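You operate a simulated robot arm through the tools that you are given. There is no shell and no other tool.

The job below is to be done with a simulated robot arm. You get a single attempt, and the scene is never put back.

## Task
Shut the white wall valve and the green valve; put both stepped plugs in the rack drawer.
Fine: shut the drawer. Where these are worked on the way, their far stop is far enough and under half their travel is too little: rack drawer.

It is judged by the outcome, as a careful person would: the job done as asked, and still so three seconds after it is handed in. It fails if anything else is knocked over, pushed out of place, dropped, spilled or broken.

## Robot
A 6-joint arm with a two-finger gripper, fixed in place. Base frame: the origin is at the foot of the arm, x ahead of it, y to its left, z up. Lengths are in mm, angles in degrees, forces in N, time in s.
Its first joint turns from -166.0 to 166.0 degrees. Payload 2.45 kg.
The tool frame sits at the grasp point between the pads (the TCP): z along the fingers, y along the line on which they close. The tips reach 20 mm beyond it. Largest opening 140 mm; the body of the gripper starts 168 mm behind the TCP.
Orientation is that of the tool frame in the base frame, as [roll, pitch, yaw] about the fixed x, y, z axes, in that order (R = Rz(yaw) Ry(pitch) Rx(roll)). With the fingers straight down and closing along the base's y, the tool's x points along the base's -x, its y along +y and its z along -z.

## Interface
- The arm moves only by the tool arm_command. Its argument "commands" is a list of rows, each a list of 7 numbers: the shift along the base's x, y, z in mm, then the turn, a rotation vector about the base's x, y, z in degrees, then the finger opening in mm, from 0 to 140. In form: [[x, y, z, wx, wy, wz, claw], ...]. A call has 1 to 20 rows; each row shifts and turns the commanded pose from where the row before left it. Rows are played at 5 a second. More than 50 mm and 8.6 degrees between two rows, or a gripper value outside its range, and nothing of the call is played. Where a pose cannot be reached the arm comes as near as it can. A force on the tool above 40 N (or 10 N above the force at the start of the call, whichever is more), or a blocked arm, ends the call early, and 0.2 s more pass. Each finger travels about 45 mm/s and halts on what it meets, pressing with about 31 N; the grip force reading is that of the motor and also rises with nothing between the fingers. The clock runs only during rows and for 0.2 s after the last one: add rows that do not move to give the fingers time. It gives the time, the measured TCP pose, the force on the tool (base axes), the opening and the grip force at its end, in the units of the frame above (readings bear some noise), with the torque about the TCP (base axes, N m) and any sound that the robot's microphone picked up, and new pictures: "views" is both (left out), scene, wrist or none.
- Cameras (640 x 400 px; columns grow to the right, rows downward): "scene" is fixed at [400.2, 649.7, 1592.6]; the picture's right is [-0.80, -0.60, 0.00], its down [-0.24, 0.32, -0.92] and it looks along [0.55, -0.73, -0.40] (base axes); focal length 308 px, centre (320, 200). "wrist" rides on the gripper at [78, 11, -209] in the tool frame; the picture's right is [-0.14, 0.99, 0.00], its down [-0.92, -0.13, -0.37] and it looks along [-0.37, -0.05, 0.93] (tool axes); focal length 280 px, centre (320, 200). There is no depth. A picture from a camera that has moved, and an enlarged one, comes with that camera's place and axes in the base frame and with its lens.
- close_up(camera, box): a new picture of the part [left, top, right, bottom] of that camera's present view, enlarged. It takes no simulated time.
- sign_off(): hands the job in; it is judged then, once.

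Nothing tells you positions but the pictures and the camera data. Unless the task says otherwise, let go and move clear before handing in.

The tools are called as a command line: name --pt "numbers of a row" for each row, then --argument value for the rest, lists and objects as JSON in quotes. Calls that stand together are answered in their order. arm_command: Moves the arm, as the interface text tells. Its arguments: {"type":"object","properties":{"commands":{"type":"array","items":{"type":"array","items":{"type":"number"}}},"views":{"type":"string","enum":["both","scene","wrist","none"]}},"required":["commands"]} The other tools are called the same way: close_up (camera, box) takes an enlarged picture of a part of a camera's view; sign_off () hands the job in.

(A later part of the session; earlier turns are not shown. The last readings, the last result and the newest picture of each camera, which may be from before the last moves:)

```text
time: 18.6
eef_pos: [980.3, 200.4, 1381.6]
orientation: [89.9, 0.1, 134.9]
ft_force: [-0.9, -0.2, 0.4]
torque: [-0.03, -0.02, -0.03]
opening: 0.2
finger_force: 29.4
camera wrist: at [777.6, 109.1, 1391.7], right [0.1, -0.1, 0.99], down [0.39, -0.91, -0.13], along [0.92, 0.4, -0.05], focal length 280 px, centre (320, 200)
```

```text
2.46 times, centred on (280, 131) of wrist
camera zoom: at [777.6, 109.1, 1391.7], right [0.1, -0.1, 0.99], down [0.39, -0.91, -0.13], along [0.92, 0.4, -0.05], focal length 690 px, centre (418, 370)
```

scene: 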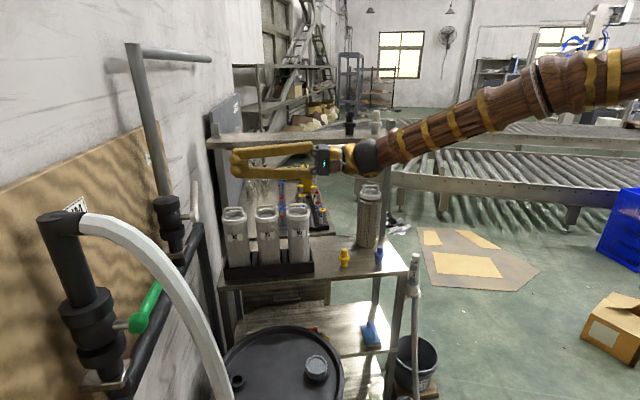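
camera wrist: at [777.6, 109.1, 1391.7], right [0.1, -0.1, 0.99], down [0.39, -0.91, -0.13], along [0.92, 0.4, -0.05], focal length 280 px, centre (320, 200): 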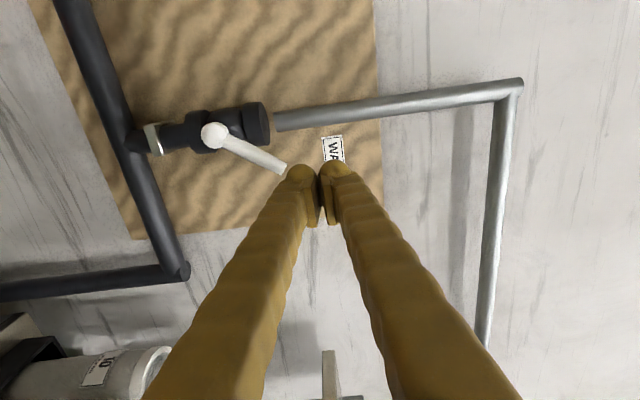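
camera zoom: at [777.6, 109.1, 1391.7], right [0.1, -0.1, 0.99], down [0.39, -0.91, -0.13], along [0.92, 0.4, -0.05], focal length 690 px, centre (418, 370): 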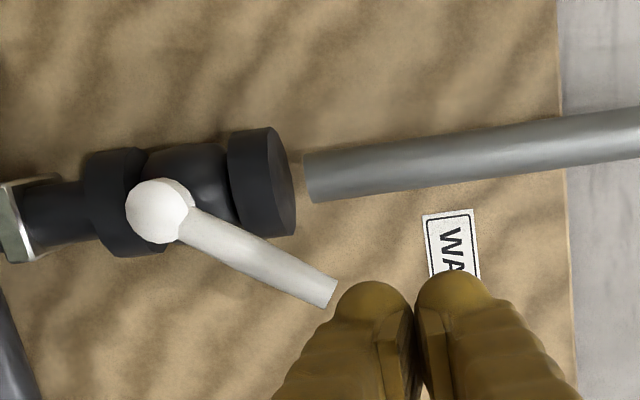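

Green stays shut at horizontal after release. The tool now faces the white valve, so I'll slide in above the white lever's tip and begin the same arc.

arm_command --pt "15.2 13.4 1 0 0 0 0" --pt "15.2 13.4 1 0 0 0 0" --pt "15.2 13.4 0 0 0 0 0" --pt "15.2 13.4 0 0 0 0 0" --pt "15.2 13.4 0 0 0 0 0" --pt "0 0 -5 0 0 0 0" --pt "0 0 0 0 0 0 0"

close_up --camera "wrist" --box '[150, 50, 410, 212]'

close_up --camera "scene" --box '[130, 100, 310, 260]'

```text
time: 20.2
eef_pos: [1058.8, 268.7, 1378.3]
orientation: [90.0, 0.1, 134.9]
ft_force: [0.3, 0.0, 0.1]
torque: [0.02, -0.01, 0.01]
opening: 0.0
finger_force: 28.8
camera wrist: at [854.4, 176.9, 1387.5], right [0.1, -0.1, 0.99], down [0.39, -0.91, -0.13], along [0.92, 0.4, -0.05], focal length 280 px, centre (320, 200)
```

scene: 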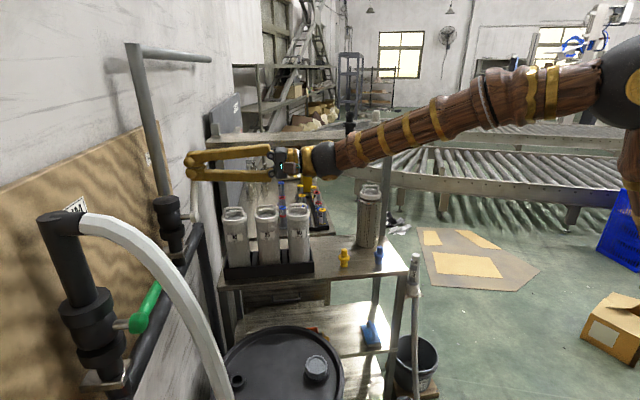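
wrist: 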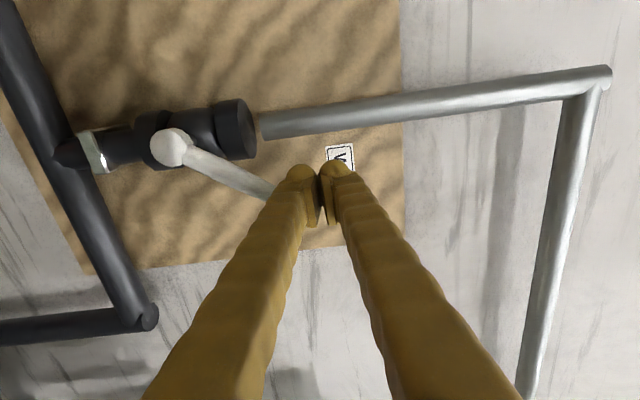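

```text
2.46 times, centred on (280, 131) of wrist
camera zoom: at [854.4, 176.9, 1387.5], right [0.1, -0.1, 0.99], down [0.39, -0.91, -0.13], along [0.92, 0.4, -0.05], focal length 690 px, centre (418, 370)
```

zoom: 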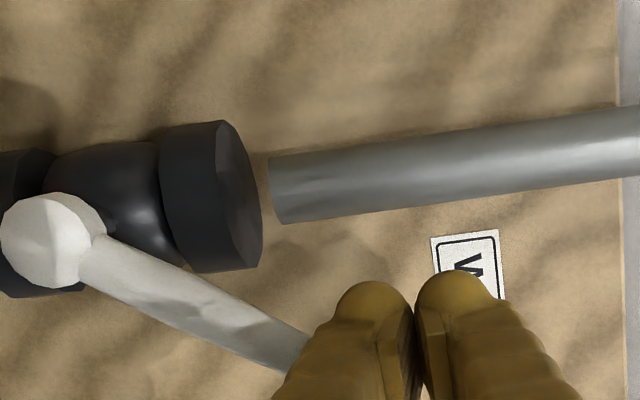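

```text
2.50 times, centred on (220, 180) of scene
camera zoom: at [400.2, 649.7, 1592.6], right [-0.8, -0.6, 0.0], down [-0.24, 0.32, -0.92], along [0.55, -0.73, -0.4], focal length 769 px, centre (570, 250)
```

zoom: 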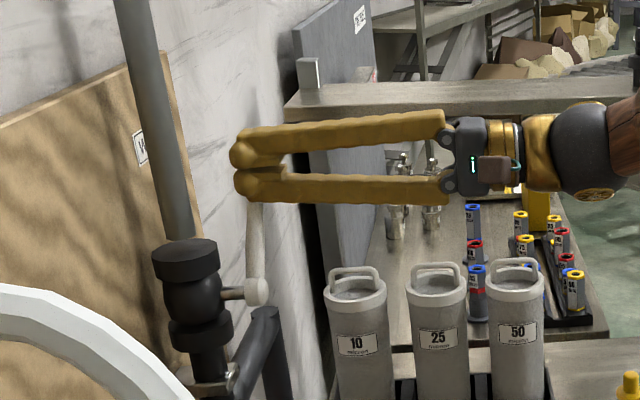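

The fingers sit directly above the white lever's tip. I'll press along the arc as I did for the green one.

arm_command --pt "0 0 -4.5 0 0 0 0" --pt "0 0 -4.5 0 0 0 0" --pt "3.5 -3.5 -3.5 0 0 0 0" --pt "3.5 -3.5 -3.5 0 0 0 0" --pt "2.8 -2.8 -5.5 0 0 0 0" --pt "2.8 -2.8 -5.5 0 0 0 0" --pt "2.8 -2.8 -5.5 0 0 0 0" --pt "1.2 -1.2 -6.5 0 0 0 0" --pt "1.2 -1.2 -6.5 0 0 0 0" --pt "1.2 -1.2 -6.5 0 0 0 0" --pt "0 0 -5.5 0 0 0 0" --pt "0 0 -5.5 0 0 0 0" --pt "0 0 0 0 0 0 0"

close_up --camera "wrist" --box '[150, 50, 410, 212]'

close_up --camera "scene" --box '[130, 100, 310, 260]'

```text
time: 23.0
eef_pos: [1075.8, 250.3, 1312.5]
orientation: [90.0, 0.0, 135.0]
ft_force: [-0.2, 0.4, -1.5]
torque: [-0.03, 0.0, 0.01]
opening: 0.2
finger_force: 28.9
camera wrist: at [873.3, 157.5, 1323.9], right [0.1, -0.1, 0.99], down [0.39, -0.91, -0.13], along [0.92, 0.4, -0.05], focal length 280 px, centre (320, 200)
```

scene: 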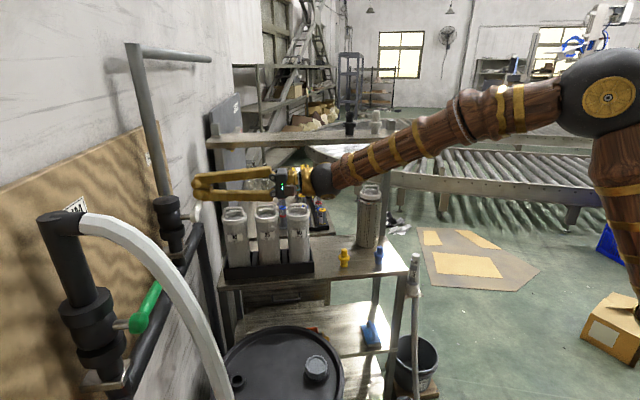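
wrist: 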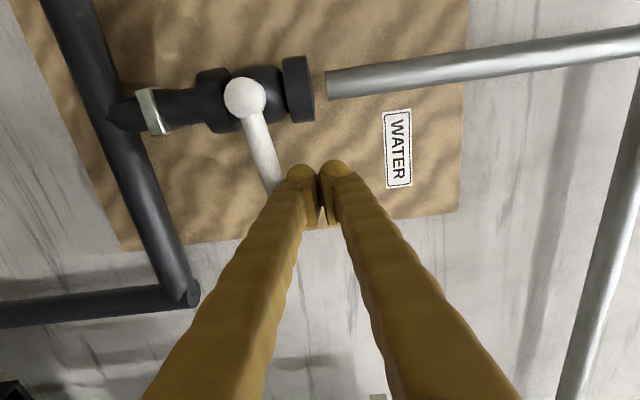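

```text
2.46 times, centred on (280, 131) of wrist
camera zoom: at [873.3, 157.5, 1323.9], right [0.1, -0.1, 0.99], down [0.39, -0.91, -0.13], along [0.92, 0.4, -0.05], focal length 690 px, centre (418, 370)
```

zoom: 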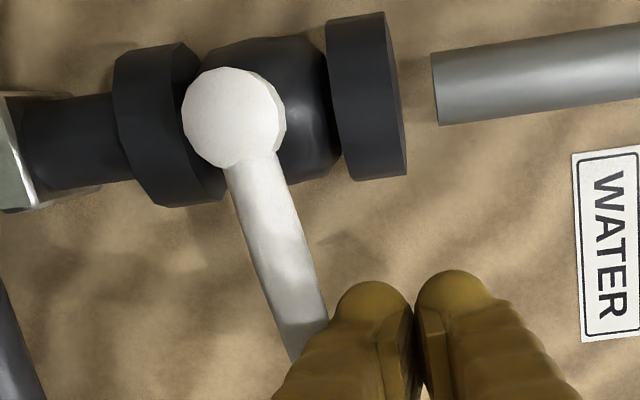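

```text
2.50 times, centred on (220, 180) of scene
camera zoom: at [400.2, 649.7, 1592.6], right [-0.8, -0.6, 0.0], down [-0.24, 0.32, -0.92], along [0.55, -0.73, -0.4], focal length 769 px, centre (570, 250)
```

zoom: 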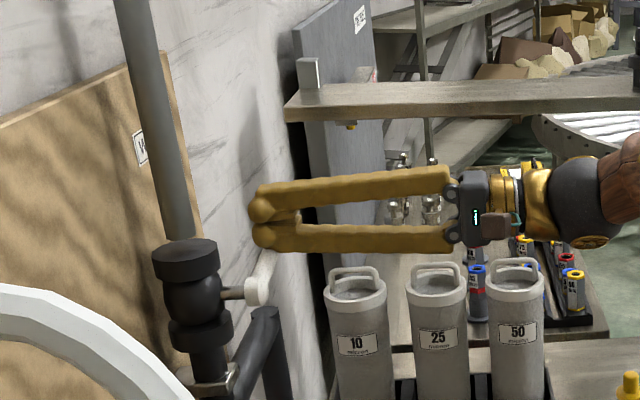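

The white lever follows. I'll press the last bit to its stop.

arm_command --pt "0 0 -3 0 0 0 0" --pt "0 0 -3 0 0 0 0" --pt "0 0 -2 0 0 0 0" --pt "0 0 -2 0 0 0 0" --pt "0 0 0 0 0 0 0" --views "wrist"

```text
time: 24.2
eef_pos: [1076.6, 249.2, 1303.8]
orientation: [90.0, 0.1, 135.0]
ft_force: [0.8, 1.2, 1.7]
torque: [0.01, 0.01, 0.0]
opening: 0.2
finger_force: 28.7
camera wrist: at [873.4, 157.6, 1314.3], right [0.1, -0.1, 0.99], down [0.39, -0.91, -0.13], along [0.92, 0.4, -0.05], focal length 280 px, centre (320, 200)
```

wrist: 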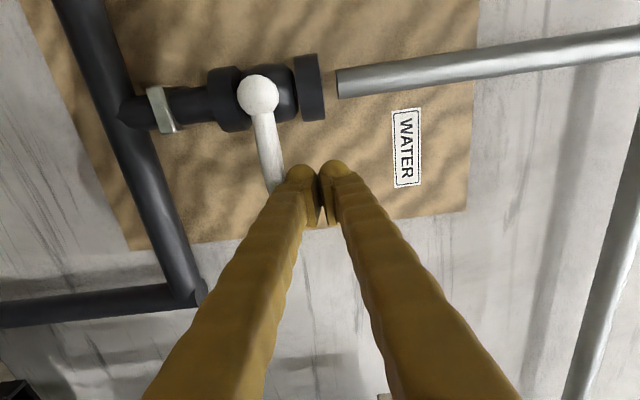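

arm_command --pt "0 0 -2 0 0 0 0" --pt "0 0 -2 0 0 0 0" --pt "0 0 -2 0 0 0 0" --pt "0 0 0 0 0 0 0" --views "wrist"

close_up --camera "wrist" --box '[150, 50, 410, 212]'

```text
time: 25.2
eef_pos: [1076.0, 250.3, 1303.7]
orientation: [89.6, 0.2, 135.1]
ft_force: [-1.9, 0.7, 10.4]
torque: [0.17, 0.05, -0.01]
opening: 0.0
finger_force: 29.0
stopped in row 4: the force on the tool passed its limit at 41 N (the readings are from after the stop); the commanded pose is now the measured one
camera wrist: at [873.0, 157.3, 1312.3], right [0.09, -0.1, 0.99], down [0.39, -0.91, -0.13], along [0.92, 0.4, -0.04], focal length 280 px, centre (320, 200)
```

wrist: 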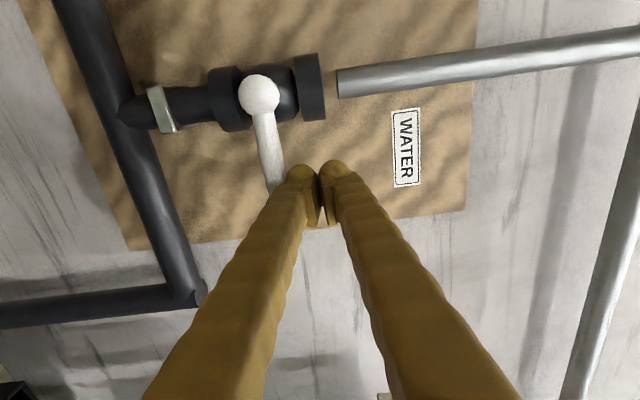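

```text
2.46 times, centred on (280, 131) of wrist
camera zoom: at [873.0, 157.3, 1312.3], right [0.09, -0.1, 0.99], down [0.39, -0.91, -0.13], along [0.92, 0.4, -0.04], focal length 690 px, centre (418, 370)
```

zoom: 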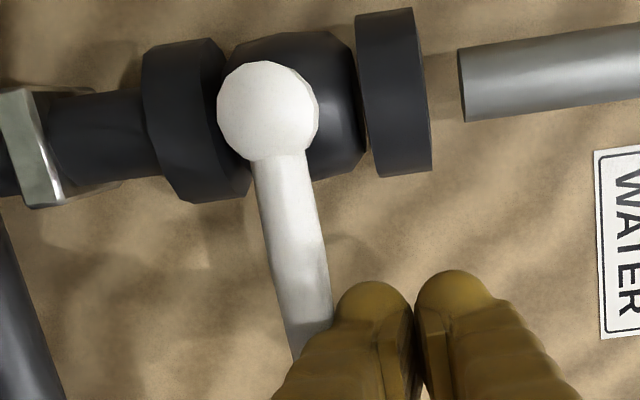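

The force limit tripped at the stop with the white lever perpendicular to its pipe, so it is shut. I'll back away from the wall and swing the tool round to face the rack.

arm_command --pt "0 0 8 0 0 0 0" --pt "0 0 10 0 0 0 0" --pt "-18 -18 6 0 0 0 0" --pt "-18 -18 0 0 0 0 0" --pt "-18 -18 0 0 0 0 0" --pt "-18 -18 0 0 0 0 0" --pt "-18 -18 0 0 0 0 0" --pt "-18 -18 0 0 0 0 0" --pt "-4.4 -1.3 -5 0 0 -8.2 0" --pt "-4.4 -1.3 -5 0 0 -8.2 0" --pt "-4.4 -1.3 -5 0 0 -8.2 0" --pt "-4.4 -1.3 -5 0 0 -8.2 0" --pt "-4.4 -1.3 -5 0 0 -8.2 0" --pt "-4.4 -1.3 -5 0 0 -8.2 0" --pt "-4.4 -1.3 -5 0 0 -8.2 30" --pt "-4.4 -1.3 -5 0 0 -8.2 60" --pt "-4.4 -1.3 -5 0 0 -8.2 60" --pt "-4.4 -1.3 -5 0 0 -8.2 60" --pt "-4.4 -1.3 -5 0 0 -8.2 60" --pt "0 0 0 0 0 0 60"

close_up --camera "scene" --box '[60, 140, 240, 340]'

```text
time: 29.4
eef_pos: [951.7, 136.3, 1307.9]
orientation: [89.9, 0.3, 105.3]
ft_force: [-0.1, -0.2, -0.3]
torque: [0.0, 0.01, -0.04]
opening: 60.2
finger_force: 0.1
out of reach, approached as far as the arm can: row 12, 13, 14, 15, 16, 17, 18, 19
camera wrist: at [729.9, 157.3, 1317.5], right [0.03, -0.13, 0.99], down [-0.11, -0.99, -0.13], along [0.99, -0.11, -0.05], focal length 280 px, centre (320, 200)
```

scene: 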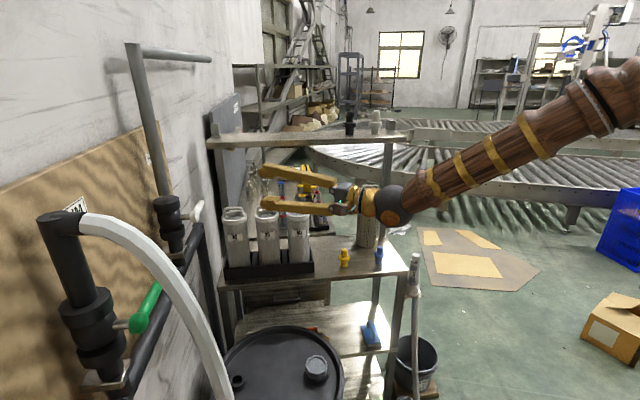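
wrist: 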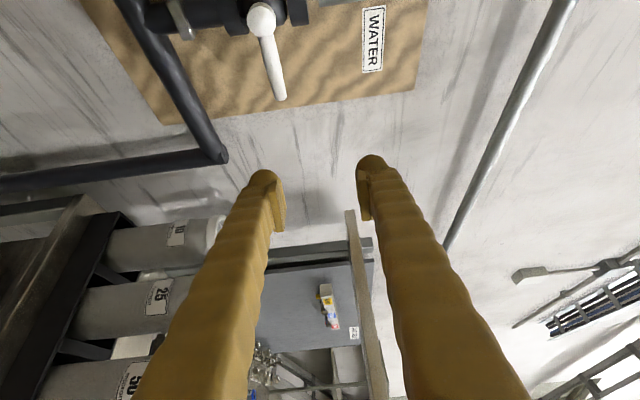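

```text
2.00 times, centred on (150, 240) of scene
camera zoom: at [400.2, 649.7, 1592.6], right [-0.8, -0.6, 0.0], down [-0.24, 0.32, -0.92], along [0.55, -0.73, -0.4], focal length 615 px, centre (660, 120)
```

zoom: 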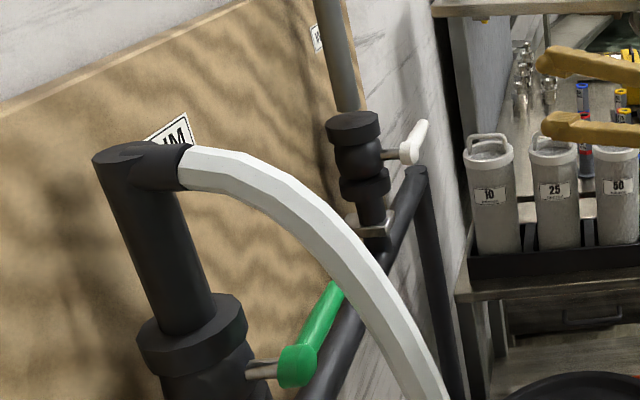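

Both valves remain shut after release. The arm couldn't complete the horizontal swing because of a wrist limit, so I'll check where the commanded pose stands and re-orient through tool-down instead.

arm_command --pt "0 0 0 0 0 8 60" --views "none"

```text
time: 29.8
eef_pos: [952.7, 136.7, 1308.1]
orientation: [89.7, 0.1, 113.3]
ft_force: [-0.5, 0.2, -0.1]
torque: [-0.01, 0.0, 0.01]
opening: 59.9
finger_force: 0.1
```

The command frame resets to the measured pose, which helps. I'll rotate the tool back to pointing down while backing towards the base.

arm_command --pt "-14 -5 0 -3.243 7.531 0 60" --pt "-14 -5 0 -3.243 7.531 0 60" --pt "-14 -5 0 -3.243 7.531 0 60" --pt "-14 -5 0 -3.243 7.531 0 60" --pt "-14 -5 0 -3.243 7.531 0 60" --pt "-14 -5 0 -3.243 7.531 0 60" --pt "-14 -5 0 -3.243 7.531 0 60" --pt "-14 -5 0 -3.243 7.531 0 60" --pt "-14 -5 0 -3.243 7.531 0 60" --pt "-14 -5 0 -3.243 7.531 0 60" --pt "-14 -5 0 -3.164 7.347 0 60" --pt "0 0 0 0 0 8 60" --pt "0 0 0 0 0 8 60" --pt "0 0 0 0 0 8 60" --pt "0 0 0 0 0 8 60" --pt "0 0 0 0 0 8 60" --pt "0 0 0 0 0 8 60" --pt "0 0 0 0 0 8 60" --views "scene"

```text
time: 33.6
eef_pos: [797.7, 81.3, 1308.4]
orientation: [179.8, 0.0, 169.5]
ft_force: [-0.5, 0.5, -0.2]
torque: [0.0, -0.01, 0.0]
opening: 59.9
finger_force: 0.1
```

scene: 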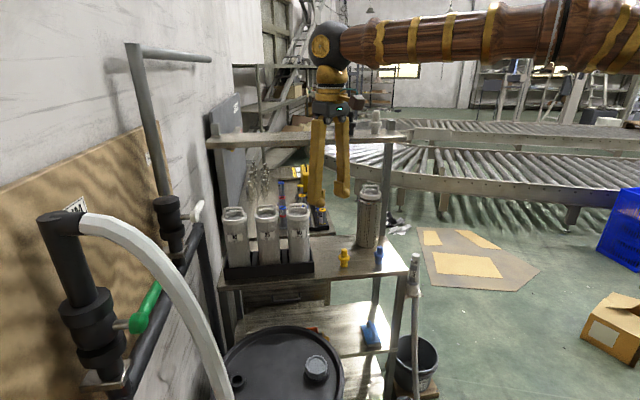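

The tool is down again. I'll rotate so the fingers close across the handle's bar, then tilt forward and descend to a spot where the wrist camera can see the drawer front.

arm_command --pt "11 1.5 -20 0 0 7.93 60" --pt "11 1.5 -20 0 0 7.93 60" --pt "11 1.5 -20 0 0 7.93 60" --pt "11 1.5 -20 0 0 7.93 60" --pt "11 1.5 -20 0 0 7.93 60" --pt "11 1.5 -20 0 0 7.93 60" --pt "11 1.5 -20 0 0 7.93 60" --pt "12 1.5 -25 -5.8 -5.8 0 60" --pt "12 1.5 -25 -5.8 -5.8 0 60" --pt "12 1.5 -25 -5.8 -5.8 0 60" --pt "12 1.5 -25 -5.8 -5.8 0 60" --pt "12 1.5 -25 -5.8 -5.8 0 60" --pt "12 1.5 -25 -5.8 -5.8 0 60" --pt "0 0 0 0 0 0 60"

```text
time: 36.6
eef_pos: [947.7, 101.6, 1016.7]
orientation: [-131.0, 0.1, -134.9]
ft_force: [-1.1, -0.9, -0.5]
torque: [-0.01, -0.03, -0.02]
opening: 60.0
finger_force: 0.1
camera wrist: at [775.7, 162.5, 1145.7], right [-0.36, 0.56, -0.75], down [0.51, 0.79, 0.34], along [0.78, -0.26, -0.57], focal length 280 px, centre (320, 200)
```

scene: 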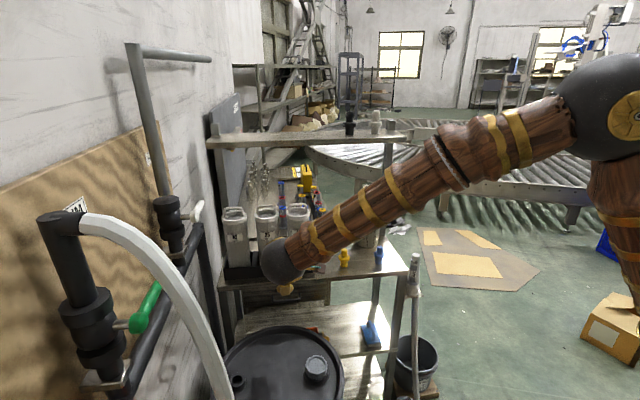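
wrist: 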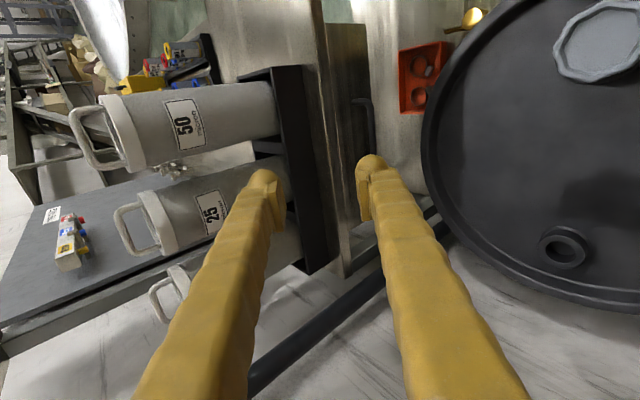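

The tool is tilted about 49° and the handle is visible past the fingers. I'll zoom in on the handle and drawer front.

close_up --camera "wrist" --box '[290, 40, 450, 200]'

close_up --camera "scene" --box '[220, 230, 340, 330]'

```text
2.50 times, centred on (370, 120) of wrist
camera zoom: at [775.7, 162.5, 1145.7], right [-0.36, 0.56, -0.75], down [0.51, 0.79, 0.34], along [0.78, -0.26, -0.57], focal length 701 px, centre (195, 400)
```

zoom: 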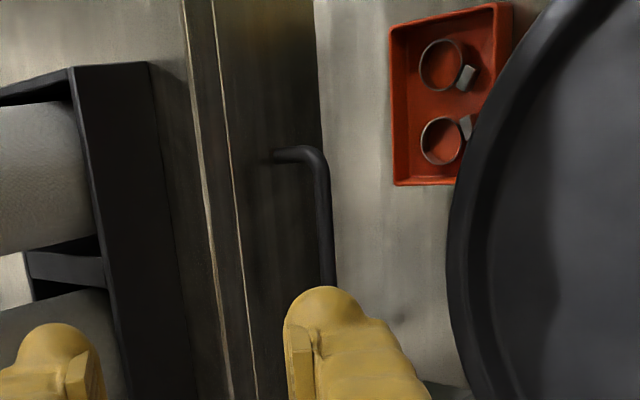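

```text
4.00 times, centred on (280, 280) of scene
camera zoom: at [400.2, 649.7, 1592.6], right [-0.8, -0.6, 0.0], down [-0.24, 0.32, -0.92], along [0.55, -0.73, -0.4], focal length 1230 px, centre (480, -120)
```

zoom: 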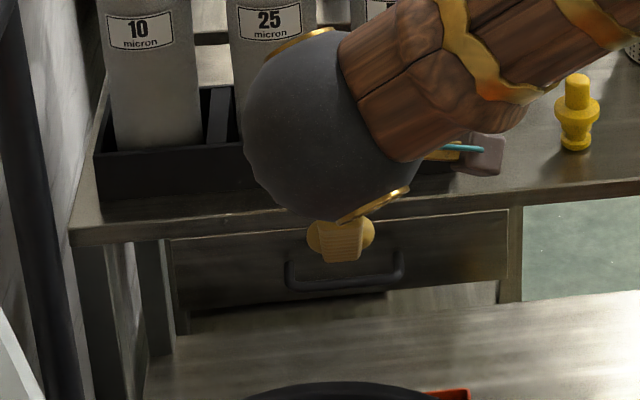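

The bar sits at about a=724, z=796 (a being depth into the rack), and the drawer front is about 37 mm behind it, so there is finger room. I'll tilt a bit flatter, to 30° below horizontal, and move to a pre-grasp point in front of the bar.

arm_command --pt "5.9 -5.9 -28 -3.9 -3.9 0 50" --pt "5.9 -5.9 -28 -3.9 -3.9 0 50" --pt "5.9 -5.9 -30 0 0 0 50" --pt "5.9 -5.9 -30 0 0 0 50" --pt "5.9 -5.9 -30 0 0 0 50" --pt "5.9 -5.9 -30 0 0 0 50" --pt "0 0 0 0 0 0 50"

close_up --camera "wrist" --box '[220, 40, 460, 220]'

close_up --camera "scene" --box '[200, 200, 380, 380]'

```text
time: 38.2
eef_pos: [982.7, 66.7, 841.1]
orientation: [-120.0, 0.0, -135.0]
ft_force: [0.0, -0.3, 0.5]
torque: [-0.01, 0.02, 0.01]
opening: 49.7
finger_force: 0.2
camera wrist: at [795.4, 142.9, 936.2], right [-0.25, 0.45, -0.86], down [0.47, 0.83, 0.3], along [0.85, -0.33, -0.42], focal length 280 px, centre (320, 200)
```

scene: 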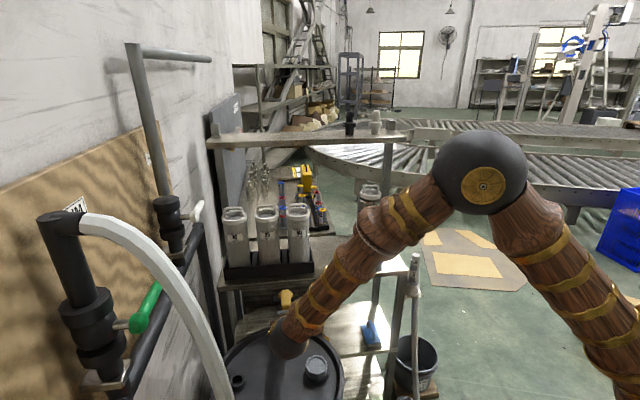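
wrist: 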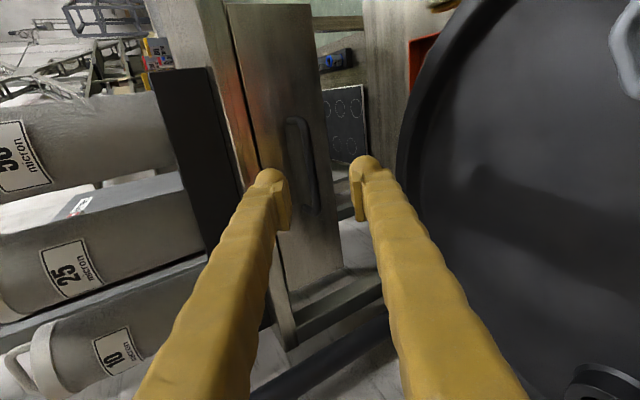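

```text
2.22 times, centred on (340, 130) of wrist
camera zoom: at [795.4, 142.9, 936.2], right [-0.25, 0.45, -0.86], down [0.47, 0.83, 0.3], along [0.85, -0.33, -0.42], focal length 623 px, centre (276, 356)
```

zoom: 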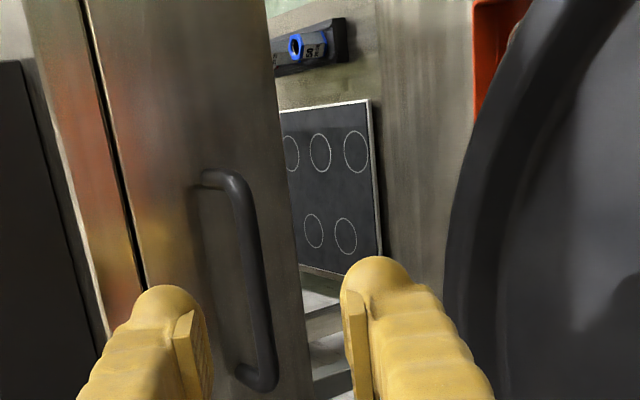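

```text
2.22 times, centred on (290, 290) of scene
camera zoom: at [400.2, 649.7, 1592.6], right [-0.8, -0.6, 0.0], down [-0.24, 0.32, -0.92], along [0.55, -0.73, -0.4], focal length 683 px, centre (387, 0)
```

zoom: 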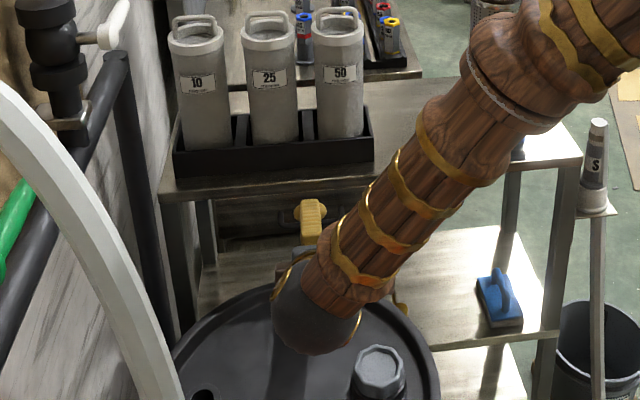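

The bar sits about 9 mm above the gripper's mid-plane and about 75–80 mm ahead. I'll correct the offset, advance about halfway and re-measure.

arm_command --pt "3.3 -3.3 8 0 0 0 50" --pt "8.2 -8.2 -6.7 0 0 0 50" --pt "8.2 -8.2 -6.7 0 0 0 50" --pt "8.2 -8.2 -6.7 0 0 0 50" --pt "0 0 0 0 0 0 50"

close_up --camera "wrist" --box '[220, 40, 460, 220]'

```text
time: 39.4
eef_pos: [1009.3, 38.5, 828.3]
orientation: [-120.0, 0.0, -135.0]
ft_force: [0.3, 0.4, -0.2]
torque: [0.01, 0.01, 0.0]
opening: 50.0
finger_force: 0.2
camera wrist: at [823.0, 114.6, 923.8], right [-0.25, 0.45, -0.86], down [0.47, 0.83, 0.3], along [0.85, -0.33, -0.42], focal length 280 px, centre (320, 200)
```

scene: 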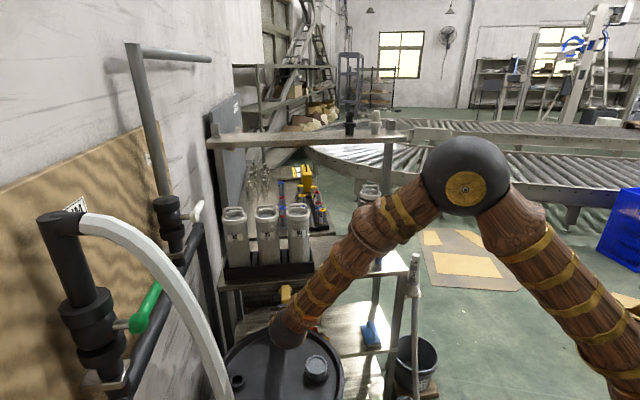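
wrist: 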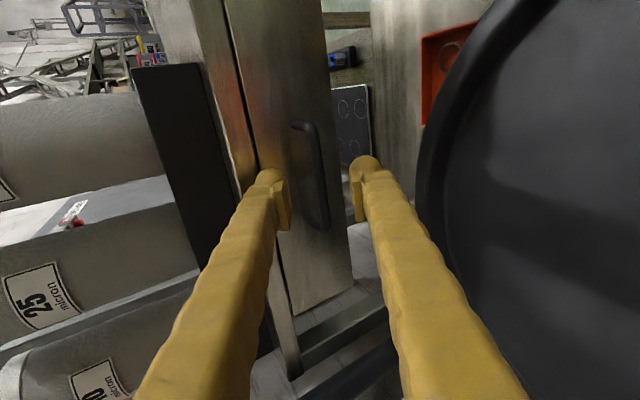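

```text
2.22 times, centred on (340, 130) of wrist
camera zoom: at [823.0, 114.6, 923.8], right [-0.25, 0.45, -0.86], down [0.47, 0.83, 0.3], along [0.85, -0.33, -0.42], focal length 623 px, centre (276, 356)
```

zoom: 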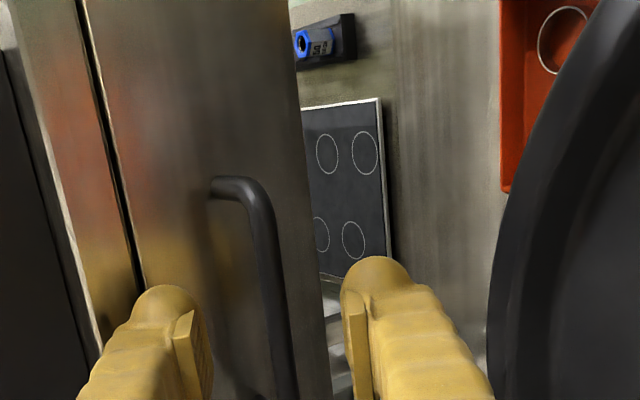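

The bar is now centred between the fingers within about 1 mm. I'll advance the rest of the way so the bar sits near the grasp point.

arm_command --pt "6.8 -6.8 -5.5 0 0 0 50" --pt "6.8 -6.8 -5.5 0 0 0 50" --pt "6.8 -6.8 -5.5 0 0 0 50" --pt "0 0 0 0 0 0 50"

close_up --camera "wrist" --box '[230, 90, 430, 240]'

close_up --camera "scene" --box '[240, 260, 340, 340]'

```text
time: 40.1
eef_pos: [1024.1, 24.9, 818.4]
orientation: [-120.0, -0.1, -134.8]
ft_force: [-4.4, 3.8, -0.9]
torque: [-0.09, -0.03, -0.02]
opening: 47.5
finger_force: 0.0
stopped in row 3: the force on the tool passed its limit at 56 N (the readings are from after the stop); the commanded pose is now the measured one
camera wrist: at [837.5, 101.2, 911.6], right [-0.25, 0.45, -0.86], down [0.47, 0.83, 0.3], along [0.85, -0.33, -0.42], focal length 280 px, centre (320, 200)
```

scene: 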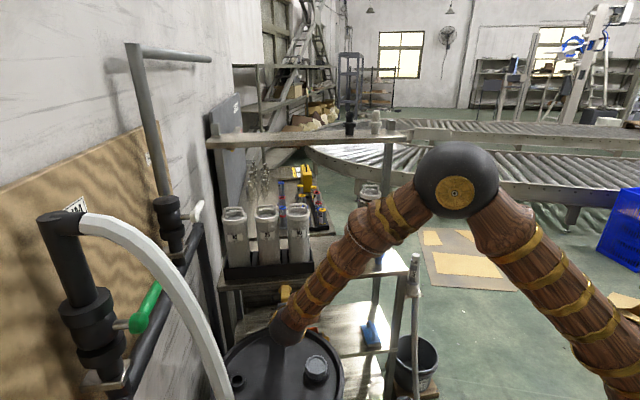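
wrist: 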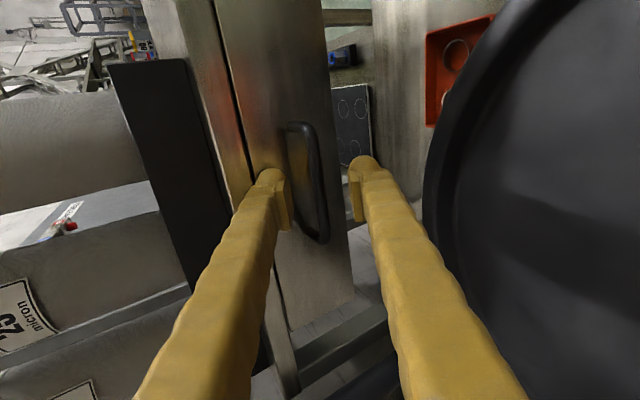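

```text
2.67 times, centred on (330, 165) of wrist
camera zoom: at [837.5, 101.2, 911.6], right [-0.25, 0.45, -0.86], down [0.47, 0.83, 0.3], along [0.85, -0.33, -0.42], focal length 748 px, centre (293, 293)
```

zoom: 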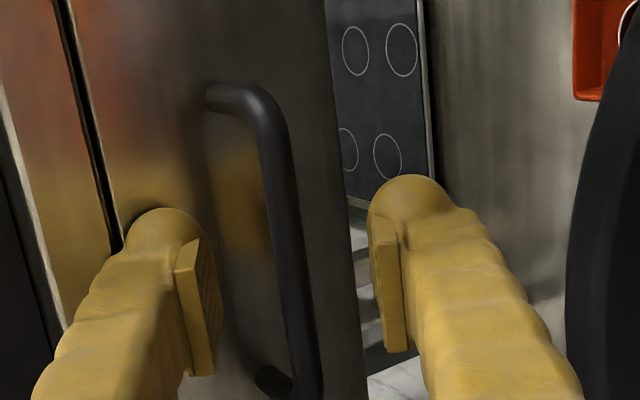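

```text
5.00 times, centred on (290, 300) of scene
camera zoom: at [400.2, 649.7, 1592.6], right [-0.8, -0.6, 0.0], down [-0.24, 0.32, -0.92], along [0.55, -0.73, -0.4], focal length 1538 px, centre (470, -300)
```

zoom: 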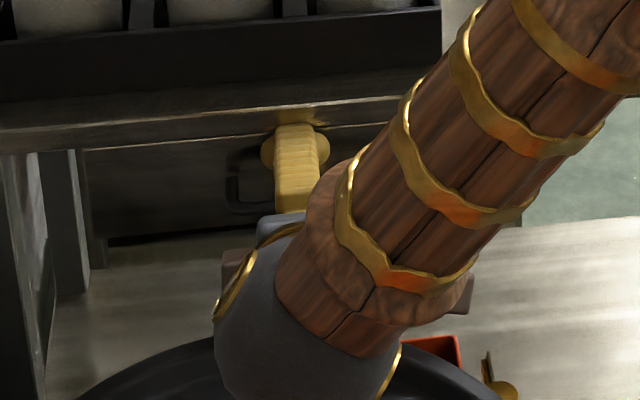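

I touched the bench edge with the upper finger (force limit tripped), because the opening was too wide for the space under the edge. I'll back off slightly, narrow the opening to about 30 mm, and check nothing moved.

arm_command --pt "-5 5 4 0 0 0 47" --pt "0 0 0 0 0 0 30" --pt "0 0 0 0 0 0 30" --pt "0 0 0 0 0 0 30"

close_up --camera "wrist" --box '[230, 90, 430, 240]'

close_up --camera "scene" --box '[200, 180, 420, 340]'

```text
time: 41.1
eef_pos: [1020.7, 30.9, 821.2]
orientation: [-120.1, -0.1, -135.0]
ft_force: [-0.2, -1.0, -0.3]
torque: [0.0, 0.01, 0.0]
opening: 30.1
finger_force: 0.1
camera wrist: at [832.8, 105.7, 915.8], right [-0.25, 0.45, -0.86], down [0.47, 0.83, 0.3], along [0.85, -0.33, -0.42], focal length 280 px, centre (320, 200)
```

scene: 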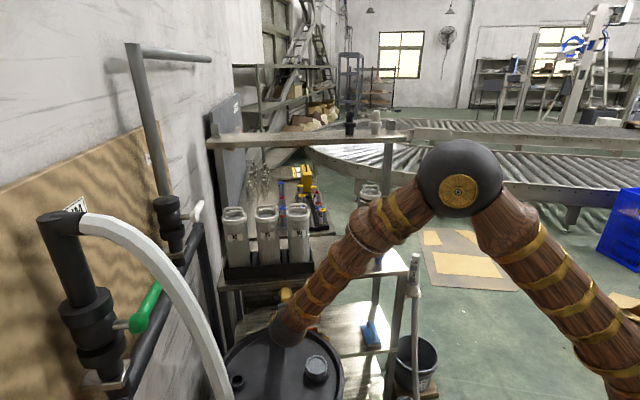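
wrist: 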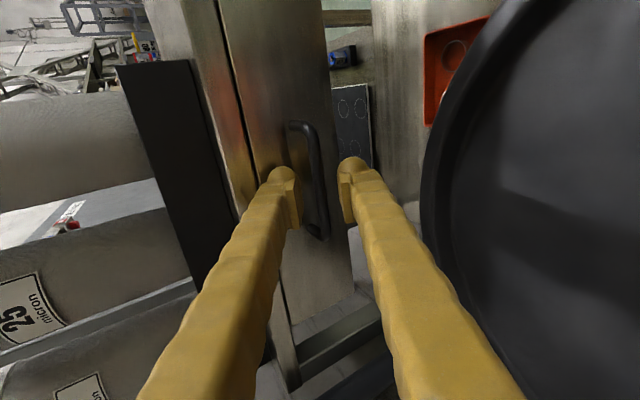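

```text
2.67 times, centred on (330, 165) of wrist
camera zoom: at [832.8, 105.7, 915.8], right [-0.25, 0.45, -0.86], down [0.47, 0.83, 0.3], along [0.85, -0.33, -0.42], focal length 748 px, centre (293, 293)
```

zoom: 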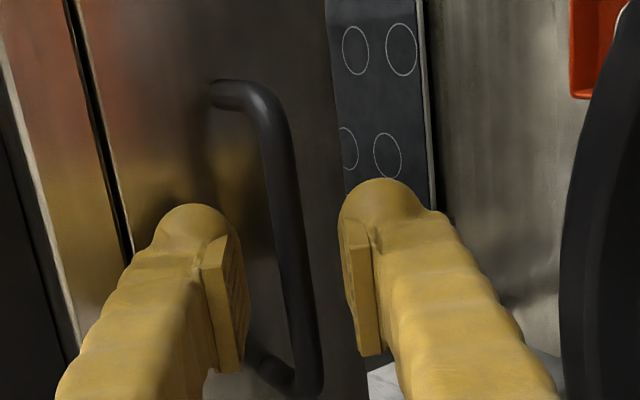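

```text
2.50 times, centred on (310, 260) of scene
camera zoom: at [400.2, 649.7, 1592.6], right [-0.8, -0.6, 0.0], down [-0.24, 0.32, -0.92], along [0.55, -0.73, -0.4], focal length 769 px, centre (345, 50)
```

zoom: 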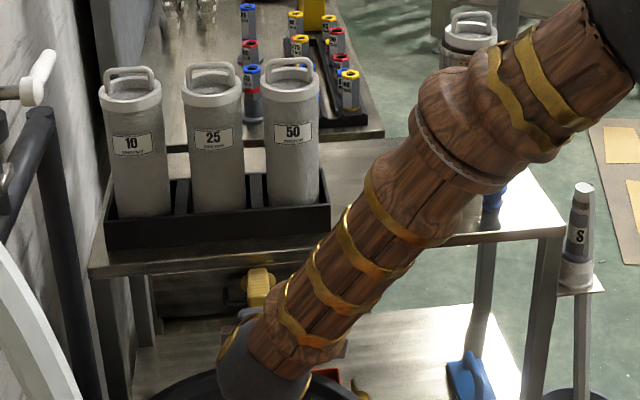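

Nothing has shifted. I'll advance 18 mm with the narrower opening so the bar lies between the pads.

arm_command --pt "3.7 -3.7 -3 0 0 0 30" --pt "3.7 -3.7 -3 0 0 0 30" --pt "3.7 -3.7 -3 0 0 0 30" --pt "0 0 0 0 0 0 30" --views "wrist"

close_up --camera "wrist" --box '[230, 90, 430, 240]'

```text
time: 41.9
eef_pos: [1027.8, 21.1, 811.0]
orientation: [-120.1, 0.1, -134.7]
ft_force: [-8.2, 6.2, -1.7]
torque: [-0.17, 0.01, -0.08]
opening: 26.2
finger_force: 0.1
stopped in row 4: the force on the tool passed its limit at 57 N (the readings are from after the stop); the commanded pose is now the measured one
camera wrist: at [841.8, 97.7, 907.0], right [-0.26, 0.45, -0.86], down [0.47, 0.83, 0.29], along [0.85, -0.32, -0.42], focal length 280 px, centre (320, 200)
```

wrist: 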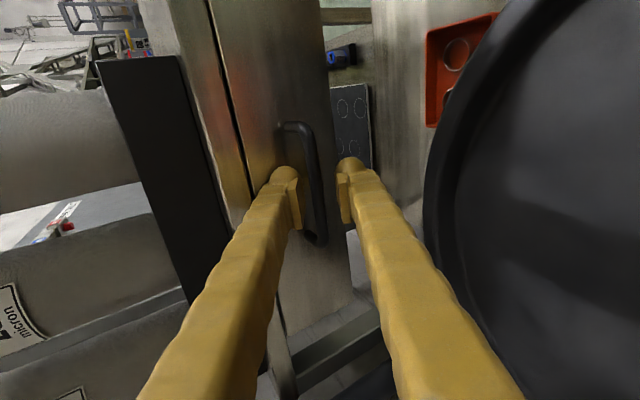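

```text
2.67 times, centred on (330, 165) of wrist
camera zoom: at [841.8, 97.7, 907.0], right [-0.26, 0.45, -0.86], down [0.47, 0.83, 0.29], along [0.85, -0.32, -0.42], focal length 748 px, centre (293, 293)
```

zoom: 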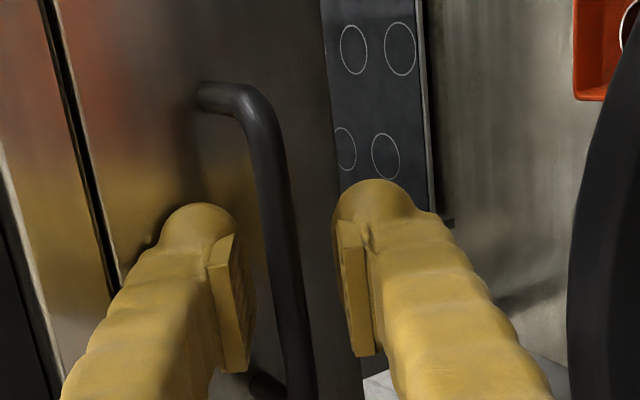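

The finger tips touched the drawer front; it sits nearer than I thought (about a=746), with the bar at about a=705, z=818. I'll back off 8 mm so the bar is right at the grasp point, then close on it.

arm_command --pt "-4.9 4.9 4 0 0 0 30" --pt "-0.5 0.5 2 0 0 0 30" --pt "0 0 0 0 0 0 5" --pt "0 0 0 0 0 0 5" --pt "0 0 0 0 0 0 5" --pt "0 0 0 0 0 0 5" --views "wrist"

close_up --camera "wrist" --box '[230, 90, 430, 240]'

```text
time: 43.3
eef_pos: [1024.7, 26.6, 817.9]
orientation: [-120.0, 0.1, -134.6]
ft_force: [-2.4, 0.9, -1.9]
torque: [-0.5, 0.53, 0.45]
opening: 8.2
finger_force: 35.8
camera wrist: at [837.0, 102.8, 913.4], right [-0.26, 0.45, -0.86], down [0.47, 0.83, 0.3], along [0.85, -0.32, -0.42], focal length 280 px, centre (320, 200)
```

wrist: 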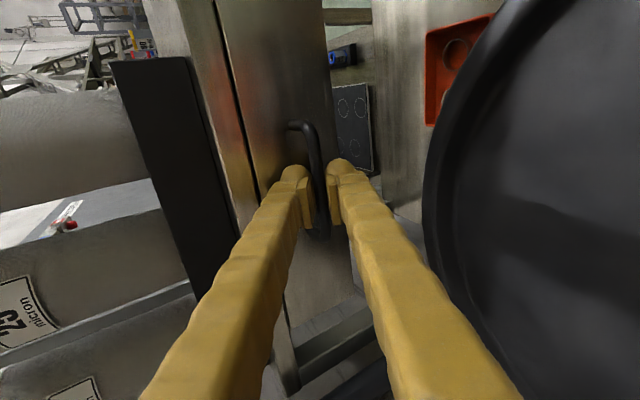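

```text
2.67 times, centred on (330, 165) of wrist
camera zoom: at [837.0, 102.8, 913.4], right [-0.26, 0.45, -0.86], down [0.47, 0.83, 0.3], along [0.85, -0.32, -0.42], focal length 748 px, centre (293, 293)
```

zoom: 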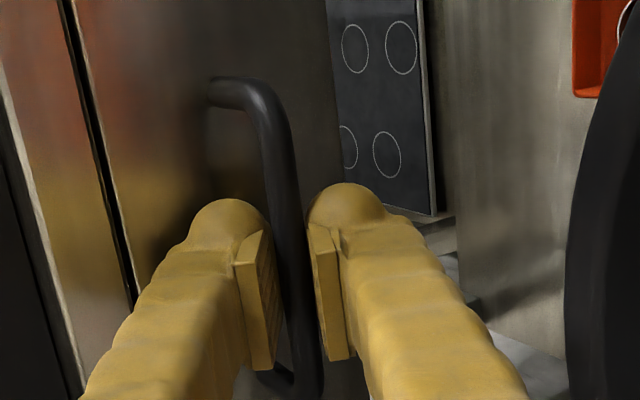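

I have the handle bar firmly (opening 8 mm, grip 36 N). I'll pull the drawer straight out, watching the force.

arm_command --pt "-5 5 0 0 0 0 3" --pt "-7 7 0 0 0 0 3" --pt "-8.5 8.5 0 0 0 0 3" --pt "-8.5 8.5 0 0 0 0 3" --pt "-8.5 8.5 0 0 0 0 3" --pt "-8.5 8.5 0 0 0 0 3" --pt "-8.5 8.5 0 0 0 0 3" --pt "0 0 0 0 0 0 3"

close_up --camera "scene" --box '[200, 220, 420, 400]'

```text
time: 45.1
eef_pos: [970.0, 81.3, 818.8]
orientation: [-120.0, 0.0, -134.7]
ft_force: [8.1, 7.4, -8.6]
torque: [-0.33, 0.38, 0.67]
opening: 8.1
finger_force: 36.1
camera wrist: at [782.0, 157.4, 913.4], right [-0.26, 0.45, -0.86], down [0.47, 0.83, 0.3], along [0.85, -0.32, -0.42], focal length 280 px, centre (320, 200)
```

scene: 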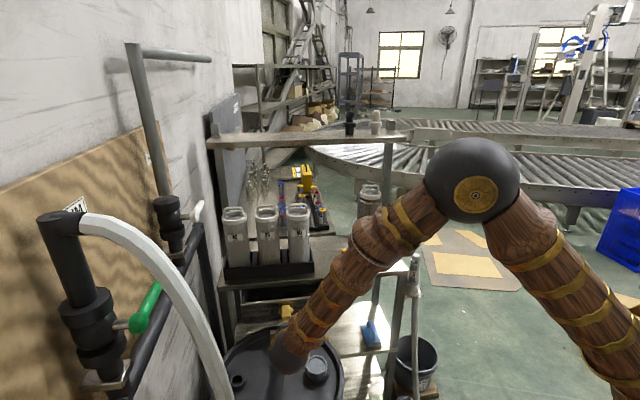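
wrist: 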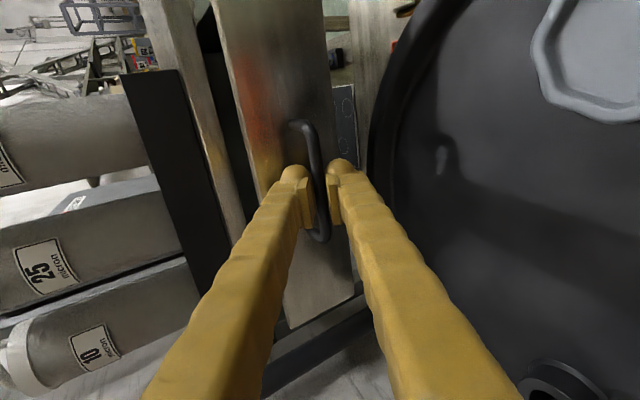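

```text
2.22 times, centred on (310, 310) of scene
camera zoom: at [400.2, 649.7, 1592.6], right [-0.8, -0.6, 0.0], down [-0.24, 0.32, -0.92], along [0.55, -0.73, -0.4], focal length 683 px, centre (342, -44)
```

zoom: 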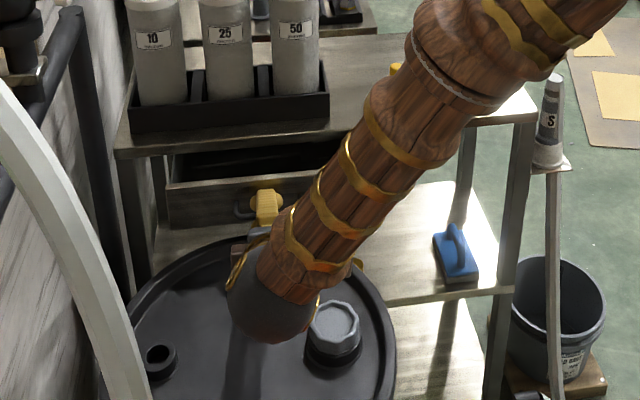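

The drawer is sliding out smoothly, about 77 mm so far. I'll keep pulling.

arm_command --pt "-8.5 8.5 0 0 0 0 3" --pt "-8.5 8.5 0 0 0 0 3" --pt "-8.5 8.5 0 0 0 0 3" --pt "-8.5 8.5 0 0 0 0 3" --pt "-8.5 8.5 0 0 0 0 3" --pt "-8.5 8.5 0 0 0 0 3" --pt "-8.5 8.5 0 0 0 0 3" --pt "0 0 0 0 0 0 3"

close_up --camera "scene" --box '[200, 220, 420, 400]'

```text
time: 46.9
eef_pos: [910.1, 142.1, 818.9]
orientation: [-120.2, 0.0, -134.8]
ft_force: [0.2, 0.8, -17.9]
torque: [-0.39, 0.54, 0.47]
opening: 8.1
finger_force: 35.8
camera wrist: at [722.8, 216.4, 913.3], right [-0.26, 0.45, -0.86], down [0.47, 0.83, 0.29], along [0.85, -0.33, -0.42], focal length 280 px, centre (320, 200)
```

scene: 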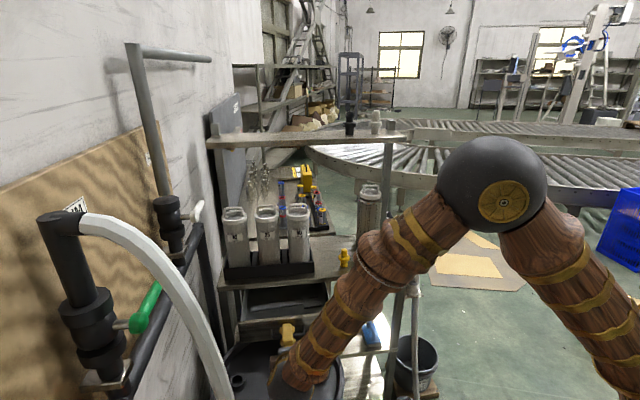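
wrist: 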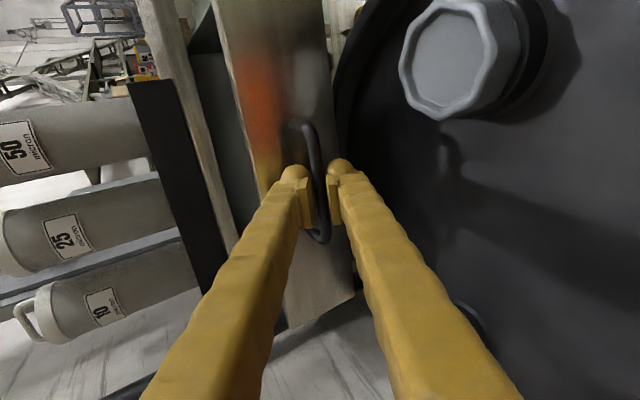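

```text
2.22 times, centred on (310, 310) of scene
camera zoom: at [400.2, 649.7, 1592.6], right [-0.8, -0.6, 0.0], down [-0.24, 0.32, -0.92], along [0.55, -0.73, -0.4], focal length 683 px, centre (342, -44)
```

zoom: 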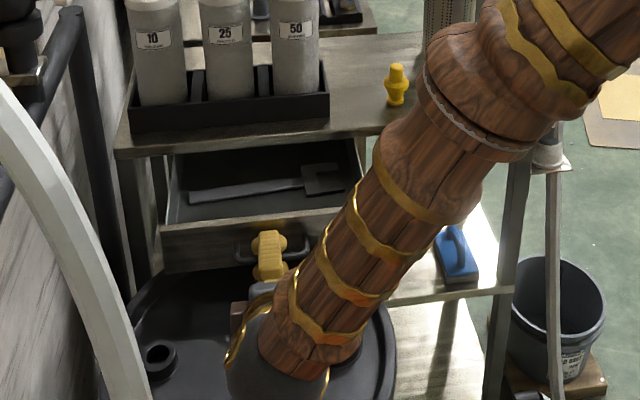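

The drawer is about 160 mm open and I can see an existing tool lying inside it. I'll continue gently to find the far stop, easing a slight vertical load.

arm_command --pt "-6 6 -0.5 0 0 0 3" --pt "-6 6 -0.5 0 0 0 3" --pt "-6 6 -0.3 0 0 0 3" --pt "-6 6 0 0 0 0 3" --pt "0 0 0 0 0 0 3"

close_up --camera "scene" --box '[200, 240, 340, 360]'

```text
time: 48.1
eef_pos: [886.3, 164.7, 818.7]
orientation: [-120.0, 0.0, -134.8]
ft_force: [-9.9, -10.3, -3.0]
torque: [-0.62, 0.62, 0.1]
opening: 8.0
finger_force: 35.7
camera wrist: at [699.0, 240.3, 913.0], right [-0.25, 0.45, -0.86], down [0.47, 0.83, 0.3], along [0.85, -0.33, -0.42], focal length 280 px, centre (320, 200)
```

scene: 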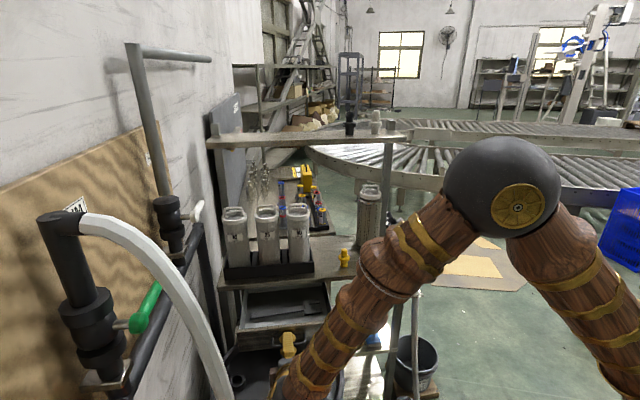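
wrist: 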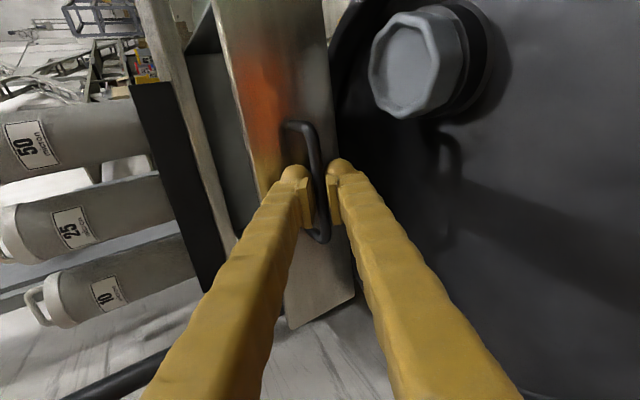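

```text
3.33 times, centred on (270, 300) of scene
camera zoom: at [400.2, 649.7, 1592.6], right [-0.8, -0.6, 0.0], down [-0.24, 0.32, -0.92], along [0.55, -0.73, -0.4], focal length 1025 px, centre (487, -133)
```

zoom: 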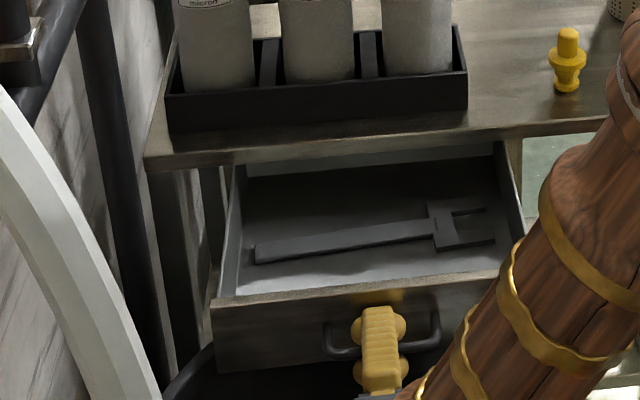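

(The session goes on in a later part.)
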